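You operate a simulated robot arm through the tools that you are given. There is no shell and no other tool. Be economical: measure what you need, move in short steps, check, and stop when the job is done.

Carry out the task below with a simulated two-armed robot. There is one attempt and no reset: what you move stays moved.

## Task
Fetch the small carton from the top of the conveyor belt and set it on the green plastic sheet. Put the 12 L black seal ring from the top of the conveyor belt on the shelf beside the return funnel. Take the orange tape clip and leave it on the cone tray. Stack the small orange grease pot labelled "No. 2" from the top of the conveyor belt on top of the small orange grease pot labelled "No. 3". Stack the sealed pot that says "No. 31" from the top of the conveyor belt on top of the sealed pot labelled "No. 49". Take the yellow duct cap on the top of the conveyor belt and put it away on the top of the stand's ledge. Take the folded orange cloth and leave it on the bottom shelf of the green spares rack. Put the empty card cone on the top of the wooden bench away on the cone tray. Put the yellow sack clip that says "No. 29" from the top of the wooden bench on the top of the grey bench. Take the tall clear pot and put it on the low shelf of the wooden bench. Fetch the yellow number block and set it on the red rubber block. Any order will do. Set down upright: yellow duct cap, tall clear pot.

Only the result counts: the job must be done as asked and must still hold three seconds after the hand-in. Knocking over, shifting, dropping, spilling or breaking anything else fails it. A push-on lid holds only when it is set on centred and level and pressed home; a screw cap is set on level and turned clockwise until tight. Flat cloth is picked up by pressing the open fingertips on it (5 to 10 N) and closing them slowly along it; thin cloth reads only 2 to 8 mm in the jaws.

## Robot
Two 7-joint arms with two-finger parallel grippers on one trunk, on a base that drives. Base frame: it is fixed to the floor where the robot stands at the start and does not move with it; the origin is under the middle of the robot, x ahead of it, y to its left, z up. Lengths are in m, angles in degrees, forces in N, time in s.
The left shoulder is at the start at [0.11, 0.17, 1.488], the right one opposite. With the tool pointing down near the work surface each hand reaches from about 0.1 to 0.44 m from the robot's upright axis, wherever it stands, measured 20 degrees to its own side. Places, roughly: black seal ring [0.75, 0.75, 0.5]; bottom shelf of the green spares rack [5.8, 6.1, 0.3]; cone tray (60x23 cm) [0.88, 1.64, 1.2]; empty card cone (5x5x12 cm) [-3.6, 1.3, 0.9]; folded orange cloth (7x5x4 cm) [1.8, 4.5, 0.9]; green plastic sheet (29x21x1 cm) [0.7, 0.4, 0.5]; low shelf of the wooden bench [-3.6, 1.3, 0.3]; orange tape clip (3x3x6 cm) [0.6, 1, 1]; red rubber block [-3.75, 2, 0.75]; sealed pot [0.75, 1.75, 0.5]; shelf beside the return funnel [-1.2, -2, 0.6]; small carton [0.5, -0.25, 0.5]; small orange grease pot [0.75, 1.25, 0.5]; tall clear pot [-2, 2, 0.75]; top of the grey bench [-3.6, 4.9, 0.9]; top of the stand's ledge (15x82 cm) [-1.4, -0.48, 1.36]; yellow duct cap (6x6x8 cm) [0.6, 2.6, 0.6]; yellow number block [-3.25, 4, 0.75]; yellow sack clip [-3.5, 1.5, 1]. Payload 1.57 kg a hand.
The TCP of each hand is the grasp point between the finger pads, 0.03 m short of the fingertips. In the tool frame z runs along the fingers and y along their closing line. The gripper opens to 0.08 m. The fingers are 0.017 m wide and 0.012 m thick; the gripper's body (0.04 by 0.082 m) begins 0.08 m behind the TCP.
Orientation is told as [roll, pitch, yaw] about the base's x, y, z axes, in that order, counted from this pose: with the fingers straight down and closing along the base's y, the tool's x points along the base's -x, its y along +y and its z along -z.

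## Interface
- The arms move only by the tool apply_moves. It takes "left_commands", "right_commands" or both (then of equal length, played together; a hand with none holds still); each is a list of rows, each an object (a shift or turn left out is 0, a gripper value left out holds the last) with "slide": the shift along the base's x, y, z in m, a list of three; "rotation": the turn, a rotation vector about the base's x, y, z in degrees, a list of three. In form: [{"slide": [x, y, z], "rotation": [ax, ay, az]}, ...]. A call has 1 to 20 rows; each row shifts and turns the commanded pose from where the row before left it. "left_gripper" and "right_gripper" are, for a hand that has rows, the gripper command, from -1 (fully open) to 1 (shut), values between in proportion, set as the call begins (left out, the last holds). Each row takes 0.2 s and may step no farther than 0.05 m and 8.6 degrees from the row before; otherwise, or with a gripper value out of range, the whole call is refused. Where a pose cannot be reached the arm comes as near as it can. A force on the tool above 40 N (or 10 N above the force at the start of the call, whichever is more), or a blocked arm, ends the call early, and 0.2 s more pass. The fingers move at their own pace (about 0.072 m/s each) and stop on an object; they squeeze with about 22 N. The grip force told is the motor's: it shows also when the fingers shut on nothing. Time passes only in rows, and 0.2 s behind the last, so rows that do not move let the fingers close. It gives the time, the measured TCP pose, the force on the tool (base axes), the opening and the grip force at its end, in the units of the frame above (readings bear some noise), with the torque about the TCP (base axes, N m) and any sound that the robot's microphone picked up, and new pictures: "show" is both (left out), scene, wrist or none (wrist: the cameras of the hands that moved).
- Cameras (640 x 400 px; columns grow to the right, rows downward): "scene" is now at [0.1408, 0.0427, 1.6678]; the picture's right is [0.56, -0.83, 0.00], its down [-0.65, -0.44, -0.62] and it looks along [0.51, 0.35, -0.78] (base axes); focal length 252 px, centre (320, 200). "left" rides on the left gripper at [0.072, 0.007, -0.122] in its tool frame; the picture's right is [-0.09, 1.00, 0.00], its down [-0.84, -0.08, -0.54] and it looks along [-0.54, -0.05, 0.84] (tool axes); focal length 238 px, centre (320, 200). "right" rides on the right gripper at [0.072, -0.007, -0.122] in its tool frame; the picture's right is [0.09, 1.00, 0.00], its down [-0.84, 0.08, -0.54] and it looks along [-0.54, 0.05, 0.84] (tool axes); focal length 238 px, centre (320, 200). There is no depth. A picture from a camera that has moved, and an enlarged one, comes with that camera's place and axes in the base frame and with its lens.
- raise_lower(by): slides the trunk up (or, below 0, down) by that many m; the arms and the scene camera ride with it, the base frame stays. It gives what a move gives, with no picture.
- base_move(legs): drives the robot by 1 to 6 legs, each [ahead, left, turn to the left] in m, m and degrees, along the robot's own axes; the way and the turn of a leg run together, so that a leg with both is an arc; at most 1.5 m and 180 degrees a leg. The arms and the cameras ride along, it lands a little off, and it stops where it bumps. It gives what a move gives, and a new picture of the scene camera.
- head_to(pan, tilt): turns the head with the scene camera to pan (to the left, within 86 degrees either way) and tilt (down, from -29 to 69), counted from straight ahead of the robot. It gives what a move gives, and a new picture of the scene camera.
- enlarge(camera, box): a new picture of the part [left, top, right, bottom] of that camera's present view, enlarged. No time passes.
- sign_off(): hands the job in; it is judged then, once.

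Work in short steps. Places have to be worked out from the pictures, the camera data and where the tool is seen: move nearer, look again, correct. Check each grasp and each placing, and mend what went wrong. You have 546 turns and 360 pictures in all, those below and enlarged ones among them. Open the grippers and draw the arms clear of the work before you hand the job in, unless the task says otherwise; then end with one line.

The tools are called after "Request:" by a JSON object that holds its "op" and its "data". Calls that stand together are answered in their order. apply_moves: Moves the arms, as the interface text tells. Its arguments: {"type":"object","properties":{"left_commands":{"type":"array","items":{"type":"object","properties":{"slide":{"type":"array","items":{"type":"number"}},"rotation":{"type":"array","items":{"type":"number"}}}}},"left_gripper":{"type":"number"},"right_commands":{"type":"array","items":{"type":"object","properties":{"slide":{"type":"array","items":{"type":"number"}},"rotation":{"type":"array","items":{"type":"number"}}}}},"right_gripper":{"type":"number"},"show":{"type":"string","enum":["both","scene","wrist","none"]}},"required":[]} The other tools are called the same way: raise_lower (by) slides the trunk up or down; base_move (legs) drives the base; head_to (pan, tilt) turns the head that bears the scene camera; enlarge (camera, box) takes an enlarged picture of a part of a camera's view; sign_off () hands the job in.

At the start:

```text
time: 0.0
left_tcp_pos: [0.4939, 0.5517, 1.1523]
left_tcp_rot: [-0.1, 0.0, 0.0]
left_force: [0.7, -0.9, 0.2]
left_wrist_torque: [0.01, 0.0, 0.01]
left_gripper_width: 0.0802
left_gripper_force: 0.0
right_tcp_pos: [0.3538, 0.0316, 0.9992]
right_tcp_rot: [0.0, 0.0, 0.0]
right_force: [0.4, 0.6, 0.6]
right_wrist_torque: [0.03, 0.0, 0.01]
right_gripper_width: 0.0799
right_gripper_force: 0.0
trunk travel left (down, up): [-0.802, 0.088]
robot x, y, heading: [0.0017, 0.0005, -0.2]
head pan, tilt: [34.3, 51.6]
```

scene: 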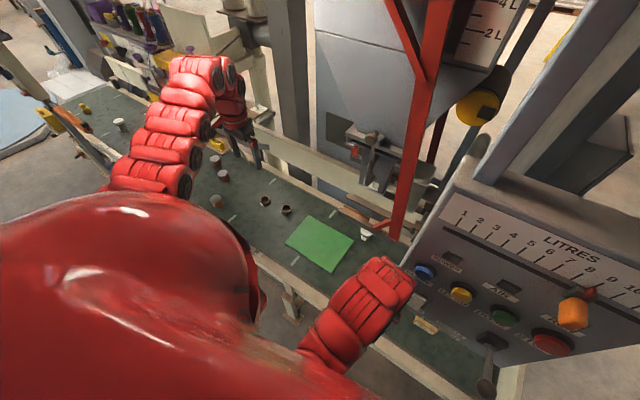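
right: 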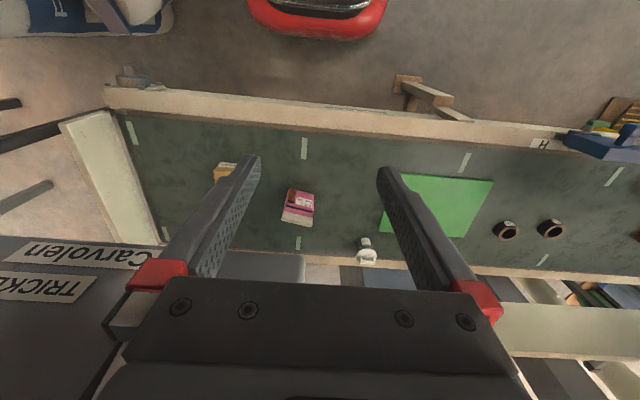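
left: 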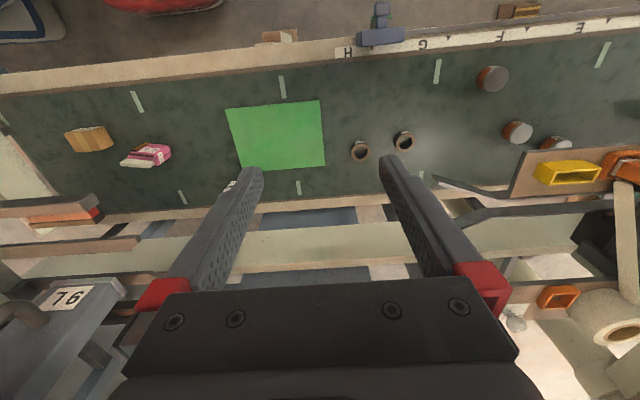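

The tan and pink items are both carton candidates, and I see two rings and several pots. I enlarge the wrist views to read labels.

Request:
{"op": "enlarge", "data": {"camera": "right", "box": [200, 130, 400, 255]}}

Request:
{"op": "enlarge", "data": {"camera": "left", "box": [340, 40, 640, 228]}}

Request:
{"op": "enlarge", "data": {"camera": "scene", "box": [0, 0, 320, 200]}}

```text
3.20 times, centred on (300, 192) of right
camera zoom: at [0.2836, 0.0242, 1.1212], right [-0.09, 1.0, 0.0], down [0.84, 0.08, 0.54], along [0.54, 0.05, -0.84], focal length 763 px, centre (384, 224)
```

zoom: 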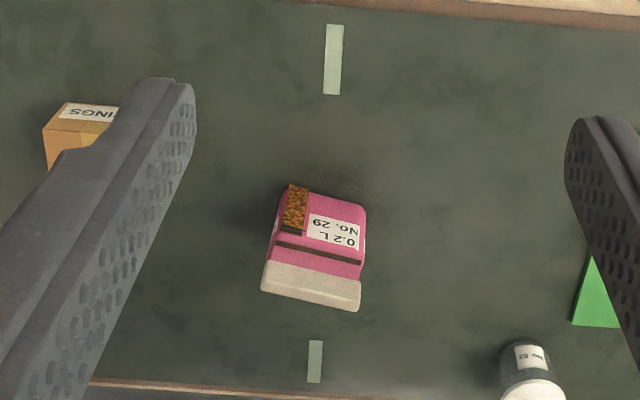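

```text
2.13 times, centred on (490, 134) of left
camera zoom: at [0.4227, 0.5585, 1.274], right [0.09, 1.0, 0.0], down [0.84, -0.08, 0.54], along [0.54, -0.05, -0.84], focal length 507 px, centre (-42, 340)
```

zoom: 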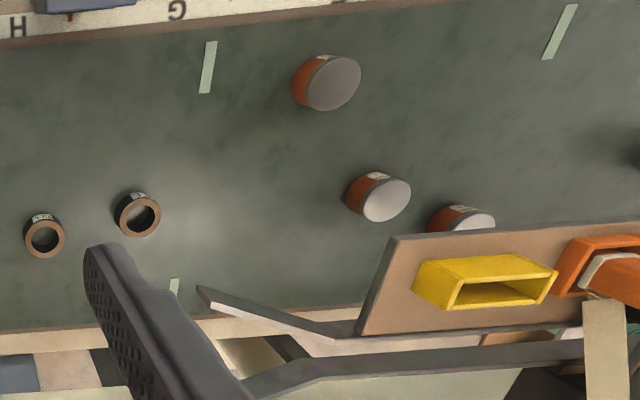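

```text
2.00 times, centred on (160, 100) of scene
camera zoom: at [0.1408, 0.0427, 1.6678], right [0.56, -0.83, 0.0], down [-0.65, -0.44, -0.62], along [0.51, 0.35, -0.78], focal length 505 px, centre (640, 400)
```

zoom: 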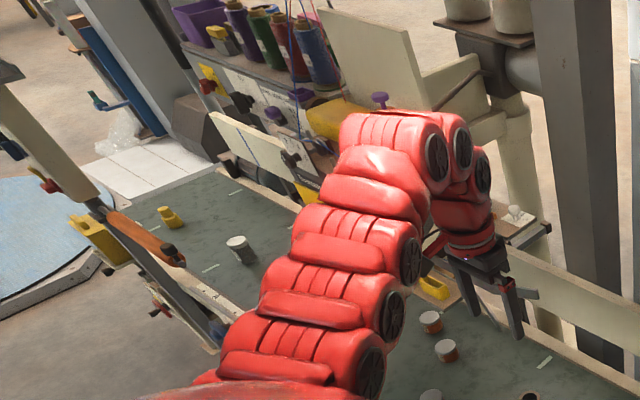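

The tan box ("...INGS") is the small carton; the pink thing is a sack. I pull the left arm back a bit and look toward the front and right with the head.

Request:
{"op": "head_to", "data": {"pan": -10, "tilt": 50}}

Request:
{"op": "head_to", "data": {"pan": 70, "tilt": 30}}

```text
time: 1.1
left_tcp_pos: [0.4942, 0.5516, 1.1522]
left_tcp_rot: [0.0, -0.1, 0.0]
left_force: [-0.2, -0.8, -0.2]
left_wrist_torque: [-0.03, 0.01, 0.0]
left_gripper_width: 0.08
left_gripper_force: 0.1
right_tcp_pos: [0.3536, 0.0318, 0.9991]
right_tcp_rot: [0.0, 0.0, 0.0]
right_force: [1.1, 0.4, 0.2]
right_wrist_torque: [-0.01, -0.01, -0.01]
right_gripper_width: 0.0801
right_gripper_force: 0.0
trunk travel left (down, up): [-0.802, 0.088]
robot x, y, heading: [0.0016, 0.0015, -0.1]
head pan, tilt: [-10.0, 50.0]
camera scene: at [0.1543, -0.0131, 1.67], right [-0.17, -0.98, 0.0], down [-0.75, 0.13, -0.64], along [0.63, -0.11, -0.77], focal length 252 px, centre (320, 200)
```

scene: 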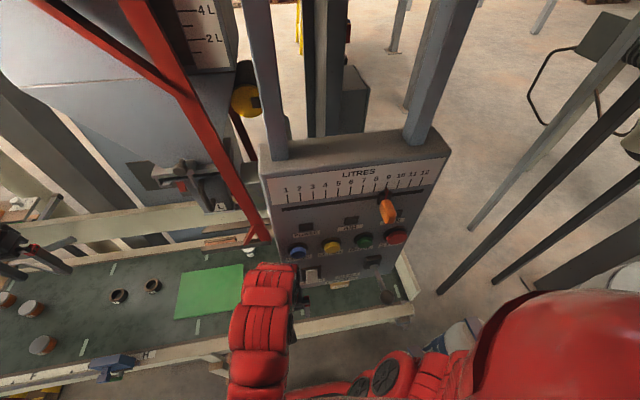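

```text
time: 2.6
left_tcp_pos: [0.4955, 0.5523, 1.153]
left_tcp_rot: [0.0, 0.0, -0.1]
left_force: [0.2, -0.4, 0.2]
left_wrist_torque: [0.0, 0.02, -0.04]
left_gripper_width: 0.0799
left_gripper_force: 0.0
right_tcp_pos: [0.3538, 0.0311, 1.0003]
right_tcp_rot: [0.0, 0.0, 0.0]
right_force: [0.9, 0.6, 0.0]
right_wrist_torque: [0.0, 0.05, 0.0]
right_gripper_width: 0.0801
right_gripper_force: 0.0
trunk travel left (down, up): [-0.802, 0.088]
robot x, y, heading: [0.0014, 0.0011, 0.1]
head pan, tilt: [70.0, 30.0]
camera scene: at [0.1095, 0.0852, 1.6995], right [0.94, -0.34, 0.0], down [-0.17, -0.47, -0.87], along [0.3, 0.81, -0.5], focal length 252 px, centre (320, 200)
```

scene: 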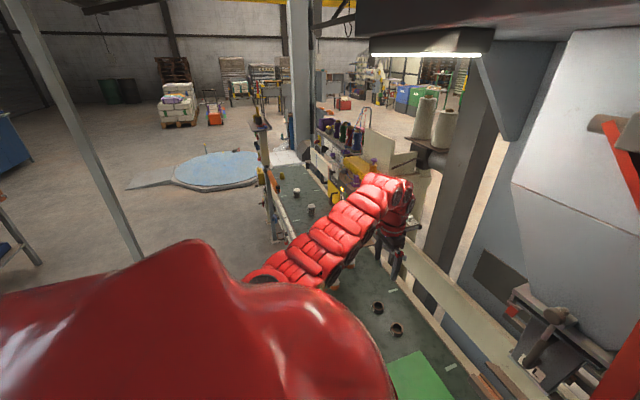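

Panel stands above the belt near the carton. I retract the left hand over the robot's own side, then lower the trunk.

Request:
{"op": "apply_moves", "data": {"left_commands": [{"slide": [-0.04, -0.03, 0]}, {"slide": [-0.04, -0.03, 0]}, {"slide": [-0.04, -0.03, 0]}, {"slide": [-0.04, -0.03, 0]}, {"slide": [-0.04, -0.03, 0]}], "right_commands": [{"slide": [0, -0.04, 0]}, {"slide": [0, -0.04, 0]}, {"slide": [0, -0.04, 0]}, {"slide": [0, -0.04, 0]}, {"slide": [0, -0.04, 0]}], "show": "none"}}

Request:
{"op": "raise_lower", "data": {"by": -0.3}}

Request:
{"op": "enlarge", "data": {"camera": "right", "box": [0, 0, 640, 400]}}

```text
time: 3.3
left_tcp_pos: [0.4814, 0.5472, 1.1526]
left_tcp_rot: [0.0, -0.4, 0.0]
left_force: [0.2, 0.2, 0.6]
left_wrist_torque: [-0.02, 0.01, -0.02]
left_gripper_width: 0.0797
left_gripper_force: 0.0
left hand out of reach, approached as far as the arm can: row 1, 2, 3
right_tcp_pos: [0.3584, -0.011, 1.0116]
right_tcp_rot: [0.4, 1.4, 1.2]
right_force: [2.7, 1.6, -0.3]
right_wrist_torque: [-0.11, 0.18, 0.01]
right_gripper_width: 0.0799
right_gripper_force: 0.0
right hand out of reach, approached as far as the arm can: row 1, 2, 3
trunk travel left (down, up): [-0.802, 0.088]
robot x, y, heading: [-0.0015, 0.0003, 0.1]
head pan, tilt: [70.0, 30.0]
heard: click
stopped in row 3 (right hand): the force on the tool passed its limit at 122 N (the readings are from after the stop); the commanded pose is now the measured one
```

```text
time: 6.3
left_tcp_pos: [0.4847, 0.5433, 0.8534]
left_tcp_rot: [0.0, -0.1, -0.1]
left_force: [0.4, 0.1, 0.1]
left_wrist_torque: [0.01, -0.03, 0.0]
left_gripper_width: 0.0801
left_gripper_force: 0.1
right_tcp_pos: [0.3608, -0.0153, 0.7111]
right_tcp_rot: [0.5, 1.7, 1.1]
right_force: [-0.4, -0.1, -0.6]
right_wrist_torque: [0.01, -0.03, 0.02]
right_gripper_width: 0.0803
right_gripper_force: 0.0
trunk travel left (down, up): [-0.502, 0.388]
robot x, y, heading: [-0.0025, -0.003, -0.2]
head pan, tilt: [70.0, 30.0]
```

```text
1.00 times, centred on (320, 200) of right (not enlarged: the box is as wide or as high as the picture)
camera zoom: at [0.2944, -0.0252, 0.834], right [-0.11, 0.99, 0.01], down [0.85, 0.09, 0.52], along [0.51, 0.07, -0.86], focal length 238 px, centre (320, 200)
```

zoom: 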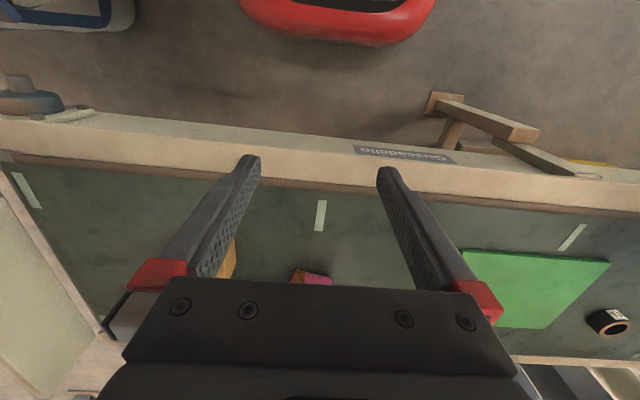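

The right hand hit something (122 N, a click) – probably the control panel. I check the panel for a change.

Request:
{"op": "head_to", "data": {"pan": -20, "tilt": 30}}

```text
time: 7.9
left_tcp_pos: [0.4856, 0.5435, 0.8523]
left_tcp_rot: [0.1, -0.1, -0.1]
left_force: [-0.5, -1.2, -0.6]
left_wrist_torque: [-0.02, -0.03, -0.04]
left_gripper_width: 0.0801
left_gripper_force: 0.1
right_tcp_pos: [0.3615, -0.0154, 0.7095]
right_tcp_rot: [0.5, 1.7, 1.1]
right_force: [0.0, 0.4, 0.6]
right_wrist_torque: [-0.06, 0.01, 0.0]
right_gripper_width: 0.0799
right_gripper_force: 0.1
trunk travel left (down, up): [-0.502, 0.388]
robot x, y, heading: [-0.0023, -0.0007, 0.0]
head pan, tilt: [-20.0, 30.0]
camera scene: at [0.1634, -0.0308, 1.3995], right [-0.34, -0.94, 0.0], down [-0.47, 0.17, -0.87], along [0.81, -0.3, -0.5], focal length 252 px, centre (320, 200)
```

scene: 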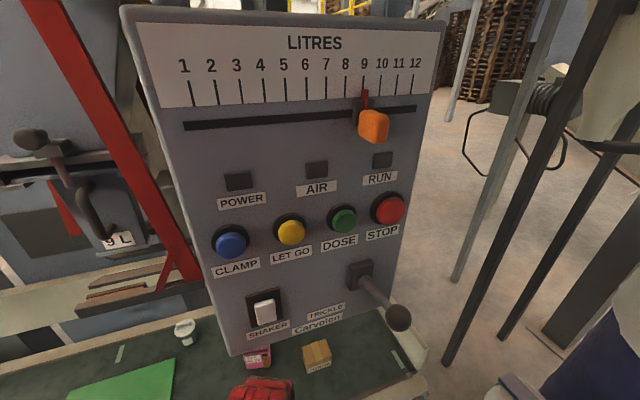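

The trickle lever is where it was (triangulated the same from both views). I look at the switch close up.

Request:
{"op": "enlarge", "data": {"camera": "scene", "box": [200, 220, 360, 380]}}

```text
2.50 times, centred on (280, 300) of scene
camera zoom: at [0.1634, -0.0308, 1.3995], right [-0.34, -0.94, 0.0], down [-0.47, 0.17, -0.87], along [0.81, -0.3, -0.5], focal length 631 px, centre (420, -50)
```

zoom: 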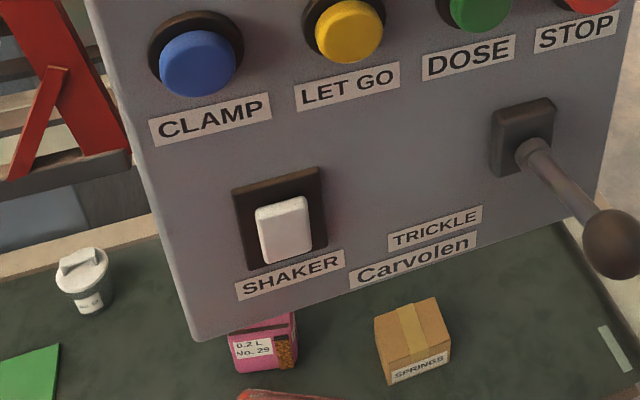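

Bottom of panel is ~z 0.95, so I need a low shoulder to reach beneath it. Lower the trunk while keeping the hands at height.

Request:
{"op": "raise_lower", "data": {"by": -0.1}}

Request:
{"op": "apply_moves", "data": {"left_commands": [{"slide": [0, 0, 0.05]}, {"slide": [0, 0, 0.05]}, {"slide": [0, 0, 0.05]}], "right_commands": [{"slide": [-0.02, 0, 0.05]}, {"slide": [-0.02, 0, 0.05]}, {"slide": [-0.02, 0, 0.05]}], "show": "none"}}

Request:
{"op": "raise_lower", "data": {"by": -0.15}}

Request:
{"op": "head_to", "data": {"pan": -20, "tilt": 50}}

```text
time: 9.3
left_tcp_pos: [0.4862, 0.542, 0.7522]
left_tcp_rot: [0.0, -0.2, -0.1]
left_force: [0.4, 0.4, 0.2]
left_wrist_torque: [0.0, -0.04, -0.05]
left_gripper_width: 0.0799
left_gripper_force: 0.0
right_tcp_pos: [0.3607, -0.0143, 0.6112]
right_tcp_rot: [0.5, 1.7, 1.2]
right_force: [0.0, 0.5, -0.1]
right_wrist_torque: [0.02, 0.04, -0.01]
right_gripper_width: 0.08
right_gripper_force: 0.0
trunk travel left (down, up): [-0.402, 0.488]
robot x, y, heading: [-0.0026, 0.0016, 0.1]
head pan, tilt: [-20.0, 30.0]
```

```text
refused: row 1 steps farther than a row can; nothing moved
```

```text
time: 11.0
left_tcp_pos: [0.4849, 0.5442, 0.6033]
left_tcp_rot: [0.0, 0.0, 0.0]
left_force: [-0.1, 0.6, -0.1]
left_wrist_torque: [0.0, -0.01, 0.0]
left_gripper_width: 0.08
left_gripper_force: 0.0
right_tcp_pos: [0.3612, -0.0157, 0.4601]
right_tcp_rot: [0.5, 1.8, 1.1]
right_force: [-0.1, 0.1, 0.0]
right_wrist_torque: [0.0, -0.01, 0.03]
right_gripper_width: 0.08
right_gripper_force: 0.0
trunk travel left (down, up): [-0.252, 0.638]
robot x, y, heading: [-0.001, 0.0039, 0.2]
head pan, tilt: [-20.0, 30.0]
```

```text
time: 11.8
left_tcp_pos: [0.4851, 0.544, 0.6024]
left_tcp_rot: [0.0, -0.1, -0.1]
left_force: [-0.5, -0.1, -0.3]
left_wrist_torque: [-0.01, -0.02, 0.01]
left_gripper_width: 0.0801
left_gripper_force: 0.0
right_tcp_pos: [0.3603, -0.0149, 0.4612]
right_tcp_rot: [0.4, 1.7, 1.1]
right_force: [-0.3, 0.0, 0.1]
right_wrist_torque: [0.01, 0.0, -0.01]
right_gripper_width: 0.0801
right_gripper_force: 0.1
trunk travel left (down, up): [-0.252, 0.638]
robot x, y, heading: [0.0001, 0.0001, 0.1]
head pan, tilt: [-20.0, 50.0]
camera scene: at [0.1508, -0.0263, 1.1201], right [-0.34, -0.94, 0.0], down [-0.72, 0.26, -0.64], along [0.6, -0.22, -0.77], focal length 252 px, centre (320, 200)
```

scene: 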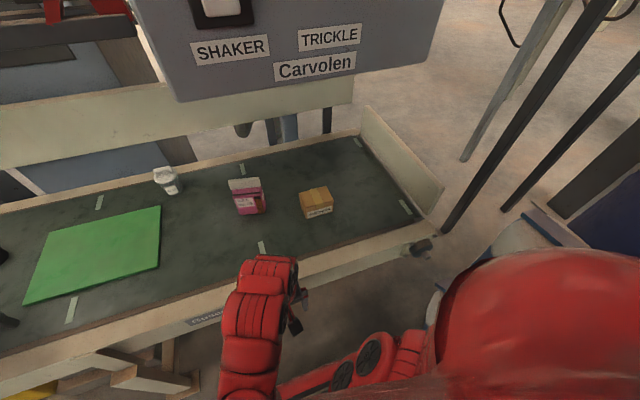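

Right hand is level with the rail; I raise it clear. Meanwhile zoom the carton for its size.

Request:
{"op": "apply_moves", "data": {"right_commands": [{"slide": [0, 0, 0.045]}, {"slide": [0, 0, 0.045]}, {"slide": [0, 0, 0.045]}, {"slide": [0, -0.04, 0.045]}, {"slide": [0, -0.04, 0.02]}, {"slide": [0, -0.04, 0]}], "show": "wrist"}}

Request:
{"op": "enlarge", "data": {"camera": "scene", "box": [220, 150, 380, 250]}}

```text
refused: row 4 steps farther than a row can; nothing moved
```

```text
4.00 times, centred on (300, 200) of scene
camera zoom: at [0.1508, -0.0263, 1.1201], right [-0.34, -0.94, 0.0], down [-0.72, 0.26, -0.64], along [0.6, -0.22, -0.77], focal length 1010 px, centre (400, 200)
```

zoom: 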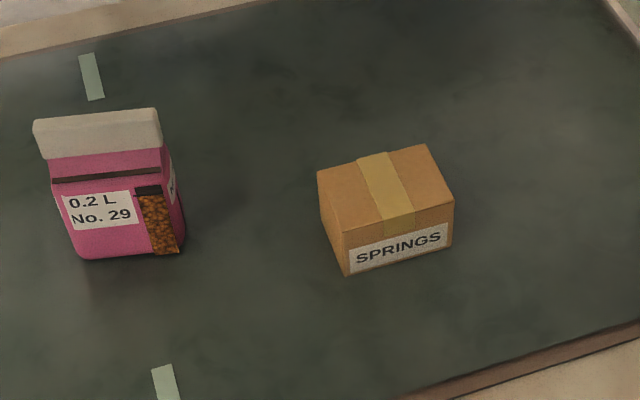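

Carton spans about x 0.577–0.637, y −0.226…−0.141, height ~5.6 cm; I'll grip it along x with yaw −90. First raise the right hand.

Request:
{"op": "apply_moves", "data": {"right_commands": [{"slide": [0, 0, 0.045]}, {"slide": [0, 0, 0.045]}, {"slide": [0, 0, 0.045]}, {"slide": [0, -0.02, 0.04]}, {"slide": [0, -0.04, 0.01]}, {"slide": [0, -0.04, 0]}], "show": "none"}}

```text
time: 13.2
left_tcp_pos: [0.4848, 0.5438, 0.6031]
left_tcp_rot: [-0.1, 0.0, -0.2]
left_force: [0.7, -0.5, 0.0]
left_wrist_torque: [0.01, -0.01, 0.04]
left_gripper_width: 0.0801
left_gripper_force: 0.0
right_tcp_pos: [0.3874, -0.08, 0.4504]
right_tcp_rot: [0.1, 1.4, 1.1]
right_force: [0.2, 0.4, -0.1]
right_wrist_torque: [-0.02, -0.01, 0.0]
right_gripper_width: 0.0801
right_gripper_force: 0.1
right hand out of reach, approached as far as the arm can: row 1, 2, 3, 4, 5, 6
trunk travel left (down, up): [-0.252, 0.638]
robot x, y, heading: [0.0021, -0.0013, -0.2]
head pan, tilt: [-20.0, 50.0]
```

The arm can't fold in that far; higher shoulder is better. Raise the trunk 0.2 to bring the hand above the rail.

Request:
{"op": "raise_lower", "data": {"by": 0.22}}

Request:
{"op": "enlarge", "data": {"camera": "right", "box": [0, 0, 640, 400]}}

```text
time: 15.6
left_tcp_pos: [0.4855, 0.5447, 0.8226]
left_tcp_rot: [0.0, -0.1, 0.0]
left_force: [-0.5, -0.4, 0.2]
left_wrist_torque: [-0.01, 0.04, 0.02]
left_gripper_width: 0.08
left_gripper_force: 0.1
right_tcp_pos: [0.3872, -0.0795, 0.6698]
right_tcp_rot: [0.3, 1.4, 1.1]
right_force: [-0.4, -0.1, 0.1]
right_wrist_torque: [0.04, 0.02, -0.01]
right_gripper_width: 0.08
right_gripper_force: 0.0
trunk travel left (down, up): [-0.472, 0.418]
robot x, y, heading: [-0.0019, 0.003, -0.1]
head pan, tilt: [-20.0, 50.0]
```

```text
1.00 times, centred on (320, 200) of right (not enlarged: the box is as wide or as high as the picture)
camera zoom: at [0.3205, -0.0891, 0.7939], right [-0.11, 0.99, 0.01], down [0.85, 0.09, 0.52], along [0.52, 0.06, -0.85], focal length 238 px, centre (320, 200)
```

zoom: 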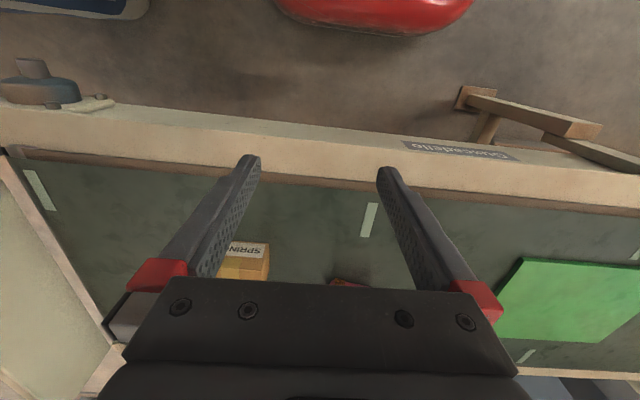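

Now advance under the panel toward the carton with yaw turning −90.

Request:
{"op": "apply_moves", "data": {"right_commands": [{"slide": [0.0, -0.01, -0.01], "rotation": [0, 0, -8.3]}, {"slide": [0.02, -0.01, -0.01], "rotation": [0, 0, -8.3]}, {"slide": [0.02, -0.01, -0.01], "rotation": [0, 0, -8.3]}, {"slide": [0.02, -0.01, -0.01], "rotation": [0, 0, -8.3]}, {"slide": [0.02, -0.01, 0], "rotation": [0, 0, -8.3]}, {"slide": [0.02, -0.01, 0], "rotation": [0, 0, -8.3]}, {"slide": [0.02, -0.01, 0], "rotation": [0, 0, -8.3]}, {"slide": [0.02, -0.01, 0], "rotation": [0, 0, -8.3]}, {"slide": [0.02, -0.01, 0], "rotation": [0, 0, -8.3]}, {"slide": [0.02, -0.01, 0], "rotation": [0, 0, -8.3]}, {"slide": [0.02, 0, 0], "rotation": [0, 0, -8.0]}], "show": "both"}}

```text
time: 18.0
left_tcp_pos: [0.4849, 0.5439, 0.8229]
left_tcp_rot: [0.1, -0.2, -0.1]
left_force: [0.1, 0.3, -0.4]
left_wrist_torque: [-0.02, -0.03, -0.05]
left_gripper_width: 0.08
left_gripper_force: 0.1
right_tcp_pos: [0.5883, -0.178, 0.6308]
right_tcp_rot: [0.1, 1.4, -90.1]
right_force: [0.0, 0.8, 0.1]
right_wrist_torque: [-0.02, 0.01, 0.01]
right_gripper_width: 0.0799
right_gripper_force: 0.2
trunk travel left (down, up): [-0.472, 0.418]
robot x, y, heading: [-0.0017, 0.0009, -0.0]
head pan, tilt: [-20.0, 50.0]
camera scene: at [0.1512, -0.0265, 1.3399], right [-0.34, -0.94, 0.0], down [-0.72, 0.26, -0.64], along [0.6, -0.22, -0.77], focal length 252 px, centre (320, 200)
camera right: at [0.5823, -0.1114, 0.7536], right [1.0, 0.09, 0.0], down [0.08, -0.85, 0.52], along [0.05, -0.52, -0.85], focal length 238 px, centre (320, 200)
```

scene: 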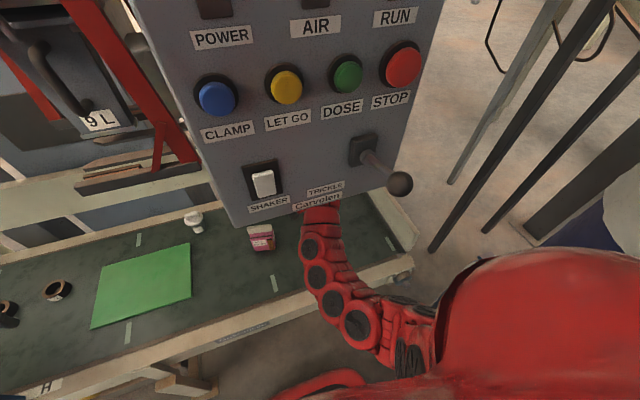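
right: 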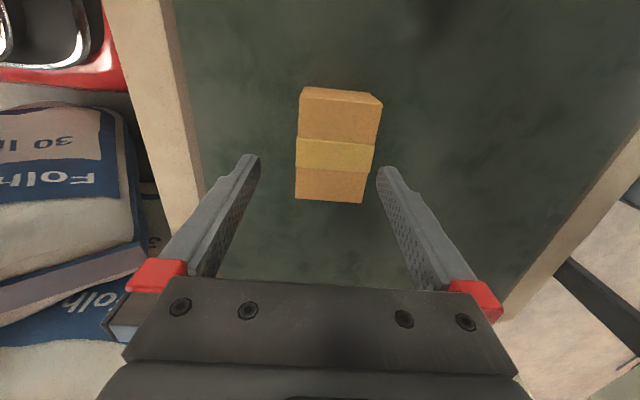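

Carton center ≈ (0.603, −0.187), width ~6.5 cm. Align and descend to z≈0.545.

Request:
{"op": "apply_moves", "data": {"right_commands": [{"slide": [0.015, -0.009, 0]}, {"slide": [0, 0, -0.03]}, {"slide": [0, 0, -0.03]}, {"slide": [0, 0, -0.025]}], "show": "wrist"}}

```text
time: 19.0
left_tcp_pos: [0.4849, 0.5434, 0.8238]
left_tcp_rot: [0.1, -0.2, -0.1]
left_force: [-0.4, 0.3, -0.8]
left_wrist_torque: [0.01, -0.02, -0.01]
left_gripper_width: 0.0798
left_gripper_force: 0.0
right_tcp_pos: [0.6037, -0.1859, 0.55]
right_tcp_rot: [0.0, 1.5, -90.1]
right_force: [-8.5, 2.0, 14.6]
right_wrist_torque: [-0.02, 0.96, -0.09]
right_gripper_width: 0.0798
right_gripper_force: 0.1
trunk travel left (down, up): [-0.472, 0.418]
robot x, y, heading: [-0.0051, 0.0011, 0.1]
head pan, tilt: [-20.0, 50.0]
stopped in row 4 (right hand): the force on the tool passed its limit at 104 N (the readings are from after the stop); the commanded pose is now the measured one
camera right: at [0.5973, -0.1194, 0.6734], right [1.0, 0.09, 0.0], down [0.08, -0.85, 0.52], along [0.05, -0.52, -0.85], focal length 238 px, centre (320, 200)
```

right: 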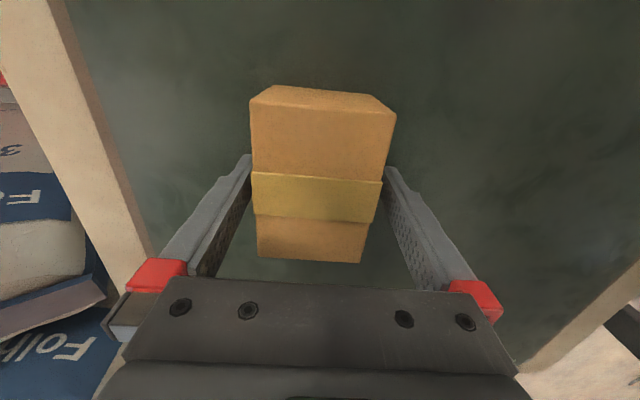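

Fingertips reached the belt (z ≈ 0.52). Lift 6 mm and close.

Request:
{"op": "apply_moves", "data": {"right_commands": [{"slide": [0.0, 0, 0.006]}, {}, {}, {}, {}], "right_gripper": 1, "show": "none"}}

```text
time: 20.2
left_tcp_pos: [0.4862, 0.5439, 0.8217]
left_tcp_rot: [0.0, -0.1, -0.1]
left_force: [0.6, -0.6, 0.2]
left_wrist_torque: [-0.01, 0.01, -0.01]
left_gripper_width: 0.08
left_gripper_force: 0.1
right_tcp_pos: [0.6033, -0.1871, 0.5553]
right_tcp_rot: [0.1, 1.4, -89.9]
right_force: [-0.6, -0.7, -0.9]
right_wrist_torque: [-0.03, -0.01, -0.01]
right_gripper_width: 0.0597
right_gripper_force: 22.3
trunk travel left (down, up): [-0.472, 0.418]
robot x, y, heading: [0.0018, 0.0024, 0.0]
head pan, tilt: [-20.0, 50.0]
```

Held (0.0597 m). Lift and carry left past the pink sack toward the green sheet (centre ~(0.65, 0.41)).

Request:
{"op": "apply_moves", "data": {"right_commands": [{"slide": [0, 0, 0.04]}, {"slide": [0, 0, 0.045]}, {"slide": [0, 0.03, 0.03]}, {"slide": [0, 0.05, 0]}, {"slide": [0, 0.05, 0]}, {"slide": [0, 0.05, 0]}, {"slide": [0, 0.05, 0]}, {"slide": [0, 0.05, 0]}, {"slide": [0, 0.05, 0]}, {"slide": [0, 0.05, 0]}, {"slide": [0, 0.05, 0]}], "show": "both"}}

```text
time: 22.8
left_tcp_pos: [0.4923, 0.5255, 0.8237]
left_tcp_rot: [0.8, 0.2, -0.7]
left_force: [1.1, -0.5, 0.0]
left_wrist_torque: [0.04, 0.06, 0.0]
left_gripper_width: 0.0802
left_gripper_force: 0.2
right_tcp_pos: [0.5865, 0.1585, 0.6301]
right_tcp_rot: [-3.6, 0.1, -91.5]
right_force: [0.4, 0.3, -2.6]
right_wrist_torque: [-0.04, -0.03, -0.03]
right_gripper_width: 0.0599
right_gripper_force: 22.1
right hand out of reach, approached as far as the arm can: row 11
trunk travel left (down, up): [-0.472, 0.418]
robot x, y, heading: [-0.0045, -0.0048, -0.8]
head pan, tilt: [-20.0, 50.0]
stopped in row 11 (right hand): the arm was blocked; the commanded pose is now the measured one
camera scene: at [0.1547, -0.0468, 1.3372], right [-0.35, -0.94, -0.01], down [-0.72, 0.28, -0.63], along [0.6, -0.22, -0.77], focal length 252 px, centre (320, 200)
camera right: at [0.5908, 0.2297, 0.751], right [1.0, 0.07, -0.06], down [0.09, -0.84, 0.53], along [-0.02, -0.54, -0.84], focal length 238 px, centre (320, 200)
```

scene: 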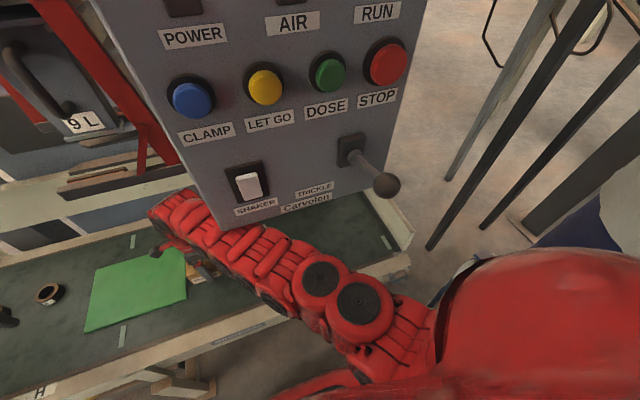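
right: 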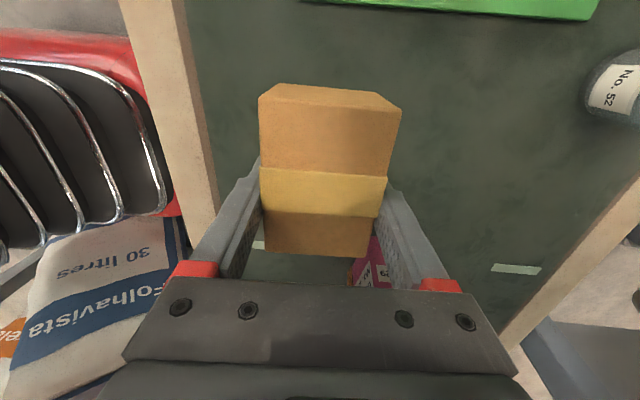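

The forearm bumped the panel corner. I back off 4 cm and bring the left hand back off the belt and lower, so that I can drive the base left instead.

Request:
{"op": "apply_moves", "data": {"right_commands": [{"slide": [0, -0.02, 0]}, {"slide": [0, -0.02, 0]}, {}, {}, {}, {}], "left_commands": [{"slide": [-0.03, 0, -0.03]}, {"slide": [-0.03, 0, -0.03]}, {"slide": [-0.03, 0, -0.03]}, {"slide": [-0.03, 0, -0.03]}, {"slide": [-0.04, 0, -0.01]}, {"slide": [-0.04, 0, 0]}], "show": "none"}}

Request:
{"op": "head_to", "data": {"pan": 45, "tilt": 40}}

```text
time: 24.2
left_tcp_pos: [0.4862, 0.5372, 0.8223]
left_tcp_rot: [0.0, -0.1, -0.4]
left_force: [0.2, 0.8, 0.2]
left_wrist_torque: [0.02, 0.02, 0.0]
left_gripper_width: 0.08
left_gripper_force: 0.1
left hand out of reach, approached as far as the arm can: row 1, 2, 3, 4, 5, 6
right_tcp_pos: [0.588, 0.1346, 0.642]
right_tcp_rot: [-2.2, 0.2, -90.8]
right_force: [0.1, 0.4, -1.9]
right_wrist_torque: [-0.04, 0.02, -0.02]
right_gripper_width: 0.0598
right_gripper_force: 21.9
trunk travel left (down, up): [-0.472, 0.418]
robot x, y, heading: [-0.0025, -0.0065, -0.3]
head pan, tilt: [-20.0, 50.0]
```

```text
time: 25.6
left_tcp_pos: [0.4856, 0.538, 0.822]
left_tcp_rot: [-0.1, -0.1, -0.5]
left_force: [0.4, 0.2, 0.5]
left_wrist_torque: [-0.01, 0.01, 0.02]
left_gripper_width: 0.0801
left_gripper_force: 0.1
right_tcp_pos: [0.5882, 0.1374, 0.642]
right_tcp_rot: [-2.3, 0.1, -90.8]
right_force: [-0.5, -0.2, -2.4]
right_wrist_torque: [-0.01, 0.01, 0.01]
right_gripper_width: 0.0598
right_gripper_force: 22.0
trunk travel left (down, up): [-0.472, 0.418]
robot x, y, heading: [-0.0045, -0.0084, -0.4]
head pan, tilt: [45.0, 40.0]
camera scene: at [0.1366, 0.0564, 1.3541], right [0.7, -0.71, 0.0], down [-0.46, -0.45, -0.77], along [0.54, 0.54, -0.64], focal length 252 px, centre (320, 200)
```

scene: 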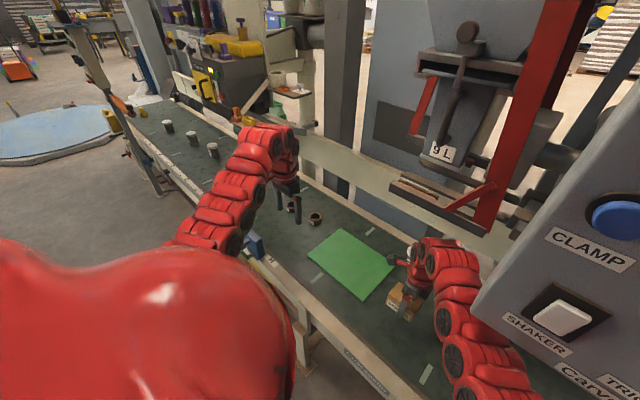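

Left arm is at an inner limit. Try moving it straight down and slightly out, to test.

Request:
{"op": "apply_moves", "data": {"left_commands": [{"slide": [0, 0, -0.03]}, {"slide": [0, 0, -0.03]}, {"slide": [0, 0, -0.03]}], "show": "none"}}

```text
time: 26.4
left_tcp_pos: [0.4862, 0.5385, 0.8124]
left_tcp_rot: [-0.3, 0.1, -0.2]
left_force: [-0.6, -1.1, 0.9]
left_wrist_torque: [0.0, -0.01, -0.01]
left_gripper_width: 0.0798
left_gripper_force: 0.0
left hand out of reach, approached as far as the arm can: row 1, 2, 3
right_tcp_pos: [0.5886, 0.136, 0.6424]
right_tcp_rot: [-2.4, 0.1, -90.7]
right_force: [0.3, -0.7, -1.8]
right_wrist_torque: [-0.01, -0.01, -0.02]
right_gripper_width: 0.0597
right_gripper_force: 21.8
trunk travel left (down, up): [-0.472, 0.418]
robot x, y, heading: [-0.0043, -0.0021, -0.3]
head pan, tilt: [45.0, 40.0]
```

Request:
{"op": "apply_moves", "data": {"left_commands": [{"slide": [0, 0.04, 0]}, {"slide": [0, 0.04, 0]}], "show": "none"}}

Request:
{"op": "apply_moves", "data": {"left_commands": [{"slide": [0, 0, 0.04]}, {"slide": [0, 0, 0.04]}], "show": "none"}}

```text
time: 27.0
left_tcp_pos: [0.4829, 0.6198, 0.813]
left_tcp_rot: [0.0, 0.0, -0.4]
left_force: [-0.3, -0.2, 0.3]
left_wrist_torque: [0.01, 0.05, 0.01]
left_gripper_width: 0.0797
left_gripper_force: 0.1
right_tcp_pos: [0.5882, 0.1376, 0.6419]
right_tcp_rot: [-2.3, 0.1, -90.7]
right_force: [0.4, -0.1, -2.0]
right_wrist_torque: [-0.05, 0.01, 0.0]
right_gripper_width: 0.0601
right_gripper_force: 21.8
trunk travel left (down, up): [-0.472, 0.418]
robot x, y, heading: [-0.0038, -0.0049, -0.2]
head pan, tilt: [45.0, 40.0]
```

```text
time: 27.6
left_tcp_pos: [0.4835, 0.6204, 0.892]
left_tcp_rot: [0.0, 0.0, -0.4]
left_force: [0.3, -0.6, -0.3]
left_wrist_torque: [0.03, 0.0, -0.01]
left_gripper_width: 0.0802
left_gripper_force: 0.0
right_tcp_pos: [0.5883, 0.136, 0.6421]
right_tcp_rot: [-2.4, 0.1, -90.8]
right_force: [0.2, -0.9, -2.8]
right_wrist_torque: [-0.03, -0.01, -0.01]
right_gripper_width: 0.0598
right_gripper_force: 22.4
trunk travel left (down, up): [-0.472, 0.418]
robot x, y, heading: [-0.0032, -0.0068, -0.2]
head pan, tilt: [45.0, 40.0]
```

Commands re-anchor each call. Outward/up works for the left; try turning its yaw, then moving inward-down.

Request:
{"op": "apply_moves", "data": {"left_commands": [{"rotation": [0, 0, 8]}, {"rotation": [0, 0, 8]}, {"rotation": [0, 0, 8]}, {"rotation": [0, 0, 8]}, {"slide": [-0.02, 0, -0.03]}, {"slide": [-0.02, 0, -0.03]}, {"slide": [-0.02, 0, -0.03]}], "show": "none"}}

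Request:
{"op": "apply_moves", "data": {"left_commands": [{"slide": [-0.03, 0, 0]}, {"slide": [-0.03, 0, 0]}, {"slide": [-0.03, 0, 0]}, {"slide": [-0.03, 0, 0]}], "show": "none"}}

```text
time: 29.2
left_tcp_pos: [0.4261, 0.6205, 0.8026]
left_tcp_rot: [0.0, -0.1, 31.7]
left_force: [-0.4, -0.5, 0.8]
left_wrist_torque: [-0.01, 0.0, 0.01]
left_gripper_width: 0.0798
left_gripper_force: 0.1
right_tcp_pos: [0.5873, 0.1366, 0.6417]
right_tcp_rot: [-2.1, 0.2, -90.8]
right_force: [0.3, -0.1, -2.3]
right_wrist_torque: [-0.03, 0.02, -0.04]
right_gripper_width: 0.06
right_gripper_force: 21.7
trunk travel left (down, up): [-0.472, 0.418]
robot x, y, heading: [-0.0054, -0.0034, -0.3]
head pan, tilt: [45.0, 40.0]
```

```text
time: 30.2
left_tcp_pos: [0.3882, 0.619, 0.8032]
left_tcp_rot: [0.0, 0.0, 31.6]
left_force: [-0.2, 0.1, -0.1]
left_wrist_torque: [-0.02, 0.02, -0.02]
left_gripper_width: 0.0802
left_gripper_force: 0.1
left hand out of reach, approached as far as the arm can: row 2, 3, 4
right_tcp_pos: [0.5886, 0.1356, 0.6412]
right_tcp_rot: [-2.3, 0.2, -90.8]
right_force: [0.0, 0.4, -1.3]
right_wrist_torque: [0.03, 0.01, 0.04]
right_gripper_width: 0.0597
right_gripper_force: 22.0
trunk travel left (down, up): [-0.472, 0.418]
robot x, y, heading: [-0.0007, -0.0009, -0.1]
head pan, tilt: [45.0, 40.0]
```

Yaw was the limiting joint. Turn further and continue inward and down.

Request:
{"op": "apply_moves", "data": {"left_commands": [{"rotation": [0, 0, 8]}, {"rotation": [0, 0, 8]}, {"rotation": [0, 0, 8]}, {"rotation": [0, 0, 8]}, {"rotation": [0, 0, 8]}, {"slide": [-0.03, -0.01, -0.03]}, {"slide": [-0.03, -0.01, -0.03]}, {"slide": [-0.03, -0.01, -0.03]}, {"slide": [-0.03, -0.01, 0]}], "show": "none"}}

```text
time: 32.2
left_tcp_pos: [0.3875, 0.6199, 0.8039]
left_tcp_rot: [0.1, -0.1, 71.7]
left_force: [0.9, 0.9, 0.3]
left_wrist_torque: [-0.02, 0.01, -0.02]
left_gripper_width: 0.0799
left_gripper_force: 0.0
left hand out of reach, approached as far as the arm can: row 6, 7, 8, 9
right_tcp_pos: [0.5883, 0.1365, 0.6418]
right_tcp_rot: [-2.3, 0.2, -90.8]
right_force: [0.3, 0.2, -1.4]
right_wrist_torque: [-0.03, 0.0, -0.03]
right_gripper_width: 0.06
right_gripper_force: 22.0
trunk travel left (down, up): [-0.472, 0.418]
robot x, y, heading: [-0.0029, -0.0027, -0.6]
head pan, tilt: [45.0, 40.0]
```

Request:
{"op": "apply_moves", "data": {"left_commands": [{"slide": [0, 0, -0.03]}, {"slide": [0, 0, -0.03]}, {"slide": [0, 0, -0.03]}], "show": "none"}}

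Request:
{"op": "apply_moves", "data": {"left_commands": [{"slide": [-0.04, 0.02, 0]}, {"slide": [-0.04, 0.02, 0]}, {"slide": [-0.04, 0.02, 0]}], "show": "scene"}}

```text
time: 33.0
left_tcp_pos: [0.3882, 0.6214, 0.715]
left_tcp_rot: [0.1, -0.1, 71.6]
left_force: [0.4, 0.7, 0.0]
left_wrist_torque: [0.01, 0.0, -0.04]
left_gripper_width: 0.0804
left_gripper_force: 0.0
right_tcp_pos: [0.588, 0.1354, 0.642]
right_tcp_rot: [-2.2, 0.1, -90.8]
right_force: [-0.5, -0.3, -1.1]
right_wrist_torque: [-0.06, 0.01, 0.02]
right_gripper_width: 0.0599
right_gripper_force: 21.8
trunk travel left (down, up): [-0.472, 0.418]
robot x, y, heading: [-0.0014, -0.0008, -0.2]
head pan, tilt: [45.0, 40.0]
```

```text
time: 33.8
left_tcp_pos: [0.2677, 0.6785, 0.7164]
left_tcp_rot: [0.0, 0.0, 71.5]
left_force: [0.7, -0.6, 0.1]
left_wrist_torque: [0.02, 0.01, -0.01]
left_gripper_width: 0.08
left_gripper_force: 0.0
right_tcp_pos: [0.5873, 0.136, 0.642]
right_tcp_rot: [-2.2, 0.1, -90.8]
right_force: [-0.1, 0.3, -1.6]
right_wrist_torque: [0.03, 0.01, 0.01]
right_gripper_width: 0.0598
right_gripper_force: 22.1
trunk travel left (down, up): [-0.472, 0.418]
robot x, y, heading: [-0.0017, -0.0066, -0.2]
head pan, tilt: [45.0, 40.0]
camera scene: at [0.1359, 0.0567, 1.3542], right [0.7, -0.71, 0.0], down [-0.46, -0.45, -0.77], along [0.54, 0.54, -0.64], focal length 252 px, centre (320, 200)
```

scene: 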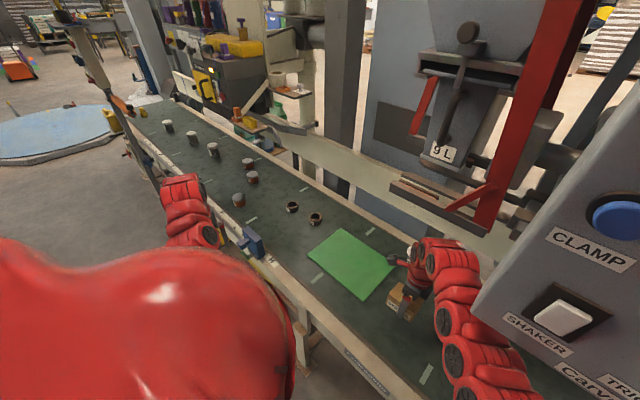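

Left hand is clear. Drive base left 0.27 m so the carton gets over the sheet.

Request:
{"op": "base_move", "data": {"legs": [[0, 0.27, 0]]}}

```text
time: 35.7
left_tcp_pos: [0.2716, 0.9469, 0.7154]
left_tcp_rot: [-0.1, 0.0, 71.4]
left_force: [0.3, -0.3, 0.5]
left_wrist_torque: [-0.04, 0.0, -0.01]
left_gripper_width: 0.0801
left_gripper_force: 0.1
right_tcp_pos: [0.5894, 0.4035, 0.6412]
right_tcp_rot: [-2.3, 0.1, -90.8]
right_force: [-0.2, -0.8, -2.1]
right_wrist_torque: [-0.03, 0.02, -0.02]
right_gripper_width: 0.0597
right_gripper_force: 21.9
trunk travel left (down, up): [-0.472, 0.418]
robot x, y, heading: [0.0026, 0.2643, -0.2]
head pan, tilt: [45.0, 40.0]
camera scene: at [0.1382, 0.3244, 1.3541], right [0.7, -0.71, 0.0], down [-0.46, -0.45, -0.77], along [0.54, 0.54, -0.64], focal length 252 px, centre (320, 200)
```

scene: 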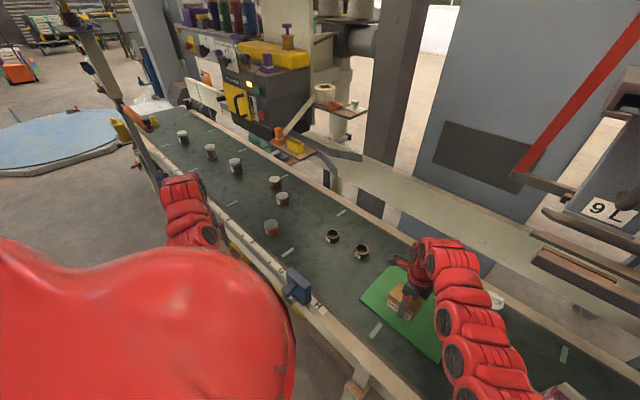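

Carton is over the sheet. Shift forward 4.5 cm, level, and lower.

Request:
{"op": "apply_moves", "data": {"right_commands": [{"slide": [0.022, 0.005, 0], "rotation": [2.3, 0, 0]}, {"slide": [0.022, 0.005, 0]}, {"slide": [0, 0, -0.03]}, {"slide": [0, 0, -0.03]}, {"slide": [0, 0, -0.008]}], "show": "wrist"}}

```text
time: 36.9
left_tcp_pos: [0.27, 0.9463, 0.716]
left_tcp_rot: [0.1, -0.2, 71.6]
left_force: [0.6, -0.1, 0.6]
left_wrist_torque: [0.0, -0.02, 0.01]
left_gripper_width: 0.0803
left_gripper_force: 0.1
right_tcp_pos: [0.6069, 0.4046, 0.5872]
right_tcp_rot: [-2.3, 2.4, -90.7]
right_force: [0.5, 0.3, -1.8]
right_wrist_torque: [0.0, 0.02, 0.0]
right_gripper_width: 0.06
right_gripper_force: 21.9
right hand out of reach, approached as far as the arm can: row 2, 3, 4
trunk travel left (down, up): [-0.472, 0.418]
robot x, y, heading: [0.0001, 0.2613, -0.2]
head pan, tilt: [45.0, 40.0]
camera right: at [0.6063, 0.4689, 0.7123], right [1.0, 0.08, -0.04], down [0.09, -0.86, 0.5], along [0.01, -0.5, -0.86], focal length 238 px, centre (320, 200)
```

right: 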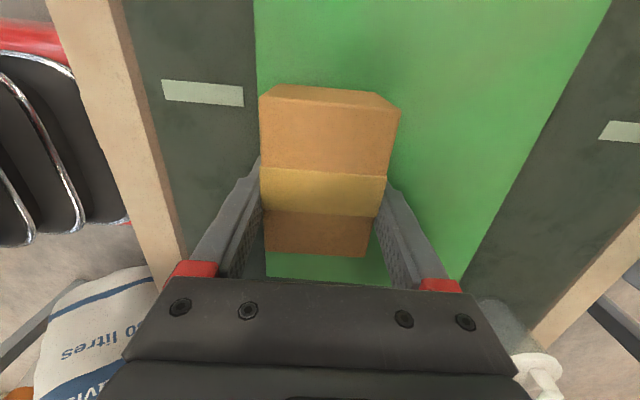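

At outer reach. Lift a little, lower the trunk 0.08, then finish.

Request:
{"op": "apply_moves", "data": {"right_commands": [{"slide": [0, 0, 0.04]}, {"slide": [0, 0, 0.04]}], "show": "none"}}

Request:
{"op": "raise_lower", "data": {"by": -0.07}}

Request:
{"op": "apply_moves", "data": {"right_commands": [{"slide": [0.015, 0.005, 0], "rotation": [2.3, 0, 0]}, {"slide": [0.015, 0.005, 0], "rotation": [0, -2.4, 0]}], "show": "none"}}

```text
time: 37.5
left_tcp_pos: [0.2707, 0.9456, 0.7157]
left_tcp_rot: [0.1, -0.1, 71.5]
left_force: [0.1, 1.0, -0.8]
left_wrist_torque: [0.01, -0.02, -0.01]
left_gripper_width: 0.0799
left_gripper_force: 0.1
right_tcp_pos: [0.6061, 0.4037, 0.6669]
right_tcp_rot: [-2.2, 2.5, -90.7]
right_force: [0.3, 0.4, -2.4]
right_wrist_torque: [0.0, -0.01, 0.01]
right_gripper_width: 0.0599
right_gripper_force: 21.2
trunk travel left (down, up): [-0.472, 0.418]
robot x, y, heading: [0.0001, 0.2658, -0.2]
head pan, tilt: [45.0, 40.0]
```

```text
time: 38.6
left_tcp_pos: [0.271, 0.9465, 0.6451]
left_tcp_rot: [0.1, -0.1, 71.4]
left_force: [0.5, 0.1, 0.3]
left_wrist_torque: [0.02, 0.01, -0.05]
left_gripper_width: 0.0799
left_gripper_force: 0.0
right_tcp_pos: [0.6062, 0.4045, 0.5966]
right_tcp_rot: [-2.3, 2.6, -90.8]
right_force: [-1.1, -0.1, -1.9]
right_wrist_torque: [-0.02, 0.02, -0.02]
right_gripper_width: 0.0599
right_gripper_force: 22.3
trunk travel left (down, up): [-0.402, 0.488]
robot x, y, heading: [-0.0012, 0.2658, -0.2]
head pan, tilt: [45.0, 40.0]
```

```text
time: 39.2
left_tcp_pos: [0.2701, 0.9464, 0.6461]
left_tcp_rot: [0.1, 0.0, 71.6]
left_force: [-0.3, 0.5, -0.5]
left_wrist_torque: [0.0, 0.0, -0.01]
left_gripper_width: 0.0801
left_gripper_force: 0.0
right_tcp_pos: [0.6367, 0.4131, 0.5964]
right_tcp_rot: [0.0, 4.8, -90.6]
right_force: [0.2, 1.0, -2.0]
right_wrist_torque: [0.0, 0.03, 0.02]
right_gripper_width: 0.0598
right_gripper_force: 22.6
trunk travel left (down, up): [-0.402, 0.488]
robot x, y, heading: [-0.0015, 0.2623, -0.4]
head pan, tilt: [45.0, 40.0]
```

At yaw −90 the told pitch lies about base x; correct by −3.4 about x (grasp was at pitch 1.4) and lower.

Request:
{"op": "apply_moves", "data": {"right_commands": [{"rotation": [-3.4, 0, 0]}, {"slide": [0, 0, -0.015]}, {"slide": [0, 0, -0.01]}, {"slide": [0, 0, -0.004]}], "show": "wrist"}}

```text
time: 40.2
left_tcp_pos: [0.2704, 0.9461, 0.6455]
left_tcp_rot: [0.1, -0.1, 71.5]
left_force: [-0.1, 0.3, -0.5]
left_wrist_torque: [0.0, 0.01, 0.0]
left_gripper_width: 0.0801
left_gripper_force: 0.0
right_tcp_pos: [0.6263, 0.4068, 0.5695]
right_tcp_rot: [0.2, 1.3, -90.6]
right_force: [0.0, -0.1, -1.9]
right_wrist_torque: [-0.02, 0.0, -0.04]
right_gripper_width: 0.0599
right_gripper_force: 21.4
right hand out of reach, approached as far as the arm can: row 1, 2, 4
trunk travel left (down, up): [-0.402, 0.488]
robot x, y, heading: [-0.0016, 0.2615, -0.1]
head pan, tilt: [45.0, 40.0]
camera right: at [0.6211, 0.4747, 0.6927], right [1.0, 0.08, 0.0], down [0.07, -0.85, 0.52], along [0.05, -0.52, -0.85], focal length 238 px, centre (320, 200)
```

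right: 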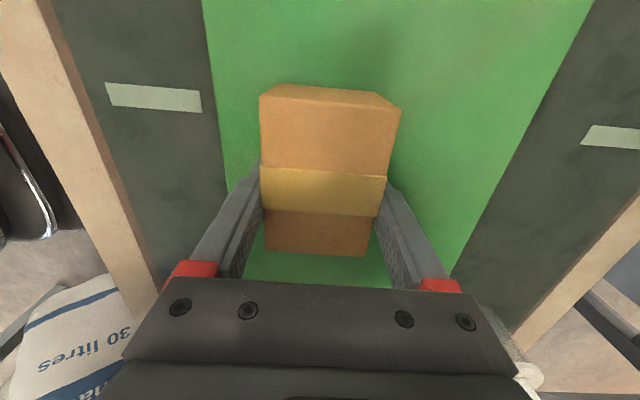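

Almost down; lower by the trunk in small amounts until contact.

Request:
{"op": "raise_lower", "data": {"by": -0.005}}

```text
time: 40.7
left_tcp_pos: [0.2705, 0.946, 0.6417]
left_tcp_rot: [0.0, -0.1, 71.6]
left_force: [-0.3, 0.6, -0.3]
left_wrist_torque: [0.01, 0.02, -0.01]
left_gripper_width: 0.0802
left_gripper_force: 0.0
right_tcp_pos: [0.6254, 0.4074, 0.5644]
right_tcp_rot: [0.1, 1.4, -90.5]
right_force: [-0.3, -0.3, -1.8]
right_wrist_torque: [0.03, -0.01, -0.01]
right_gripper_width: 0.0598
right_gripper_force: 21.7
trunk travel left (down, up): [-0.397, 0.493]
robot x, y, heading: [0.0018, 0.2637, -0.2]
head pan, tilt: [45.0, 40.0]
```

Request:
{"op": "raise_lower", "data": {"by": -0.004}}

```text
time: 41.2
left_tcp_pos: [0.2696, 0.9448, 0.6382]
left_tcp_rot: [0.0, -0.1, 71.5]
left_force: [0.0, 0.2, -0.7]
left_wrist_torque: [-0.01, 0.03, 0.01]
left_gripper_width: 0.08
left_gripper_force: 0.1
right_tcp_pos: [0.6271, 0.4065, 0.5637]
right_tcp_rot: [0.4, 1.5, -90.7]
right_force: [-0.6, -1.6, 19.8]
right_wrist_torque: [0.22, 0.61, 0.0]
right_gripper_width: 0.0601
right_gripper_force: 21.7
trunk travel left (down, up): [-0.393, 0.497]
robot x, y, heading: [0.0027, 0.2632, -0.3]
head pan, tilt: [45.0, 40.0]
```

Contact at 20 N. Open and lift.

Request:
{"op": "apply_moves", "data": {"right_commands": [{"slide": [0, 0, 0.001]}, {}, {}, {"slide": [0, 0, 0.04]}, {"slide": [0, 0, 0.04]}], "right_gripper": -1, "show": "wrist"}}

```text
time: 42.4
left_tcp_pos: [0.2712, 0.9457, 0.637]
left_tcp_rot: [0.0, -0.1, 71.5]
left_force: [-0.7, 0.6, -0.2]
left_wrist_torque: [0.01, 0.0, 0.01]
left_gripper_width: 0.0798
left_gripper_force: 0.1
right_tcp_pos: [0.6254, 0.409, 0.6444]
right_tcp_rot: [0.3, 1.4, -90.6]
right_force: [0.7, -0.2, 0.1]
right_wrist_torque: [-0.01, 0.0, 0.02]
right_gripper_width: 0.08
right_gripper_force: 0.1
trunk travel left (down, up): [-0.393, 0.497]
robot x, y, heading: [-0.001, 0.2633, -0.2]
head pan, tilt: [45.0, 40.0]
camera right: at [0.62, 0.4759, 0.7674], right [1.0, 0.08, 0.01], down [0.07, -0.85, 0.52], along [0.05, -0.52, -0.85], focal length 238 px, centre (320, 200)
```

right: 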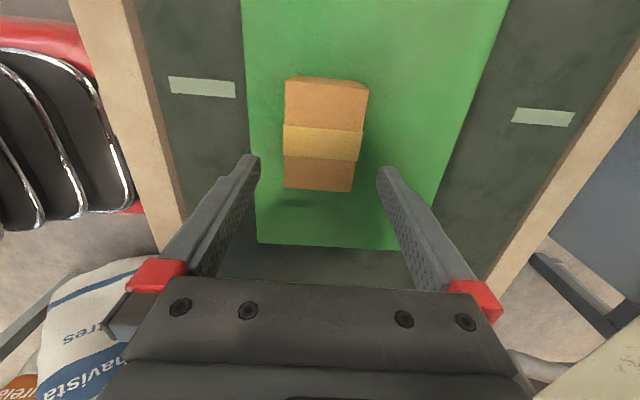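

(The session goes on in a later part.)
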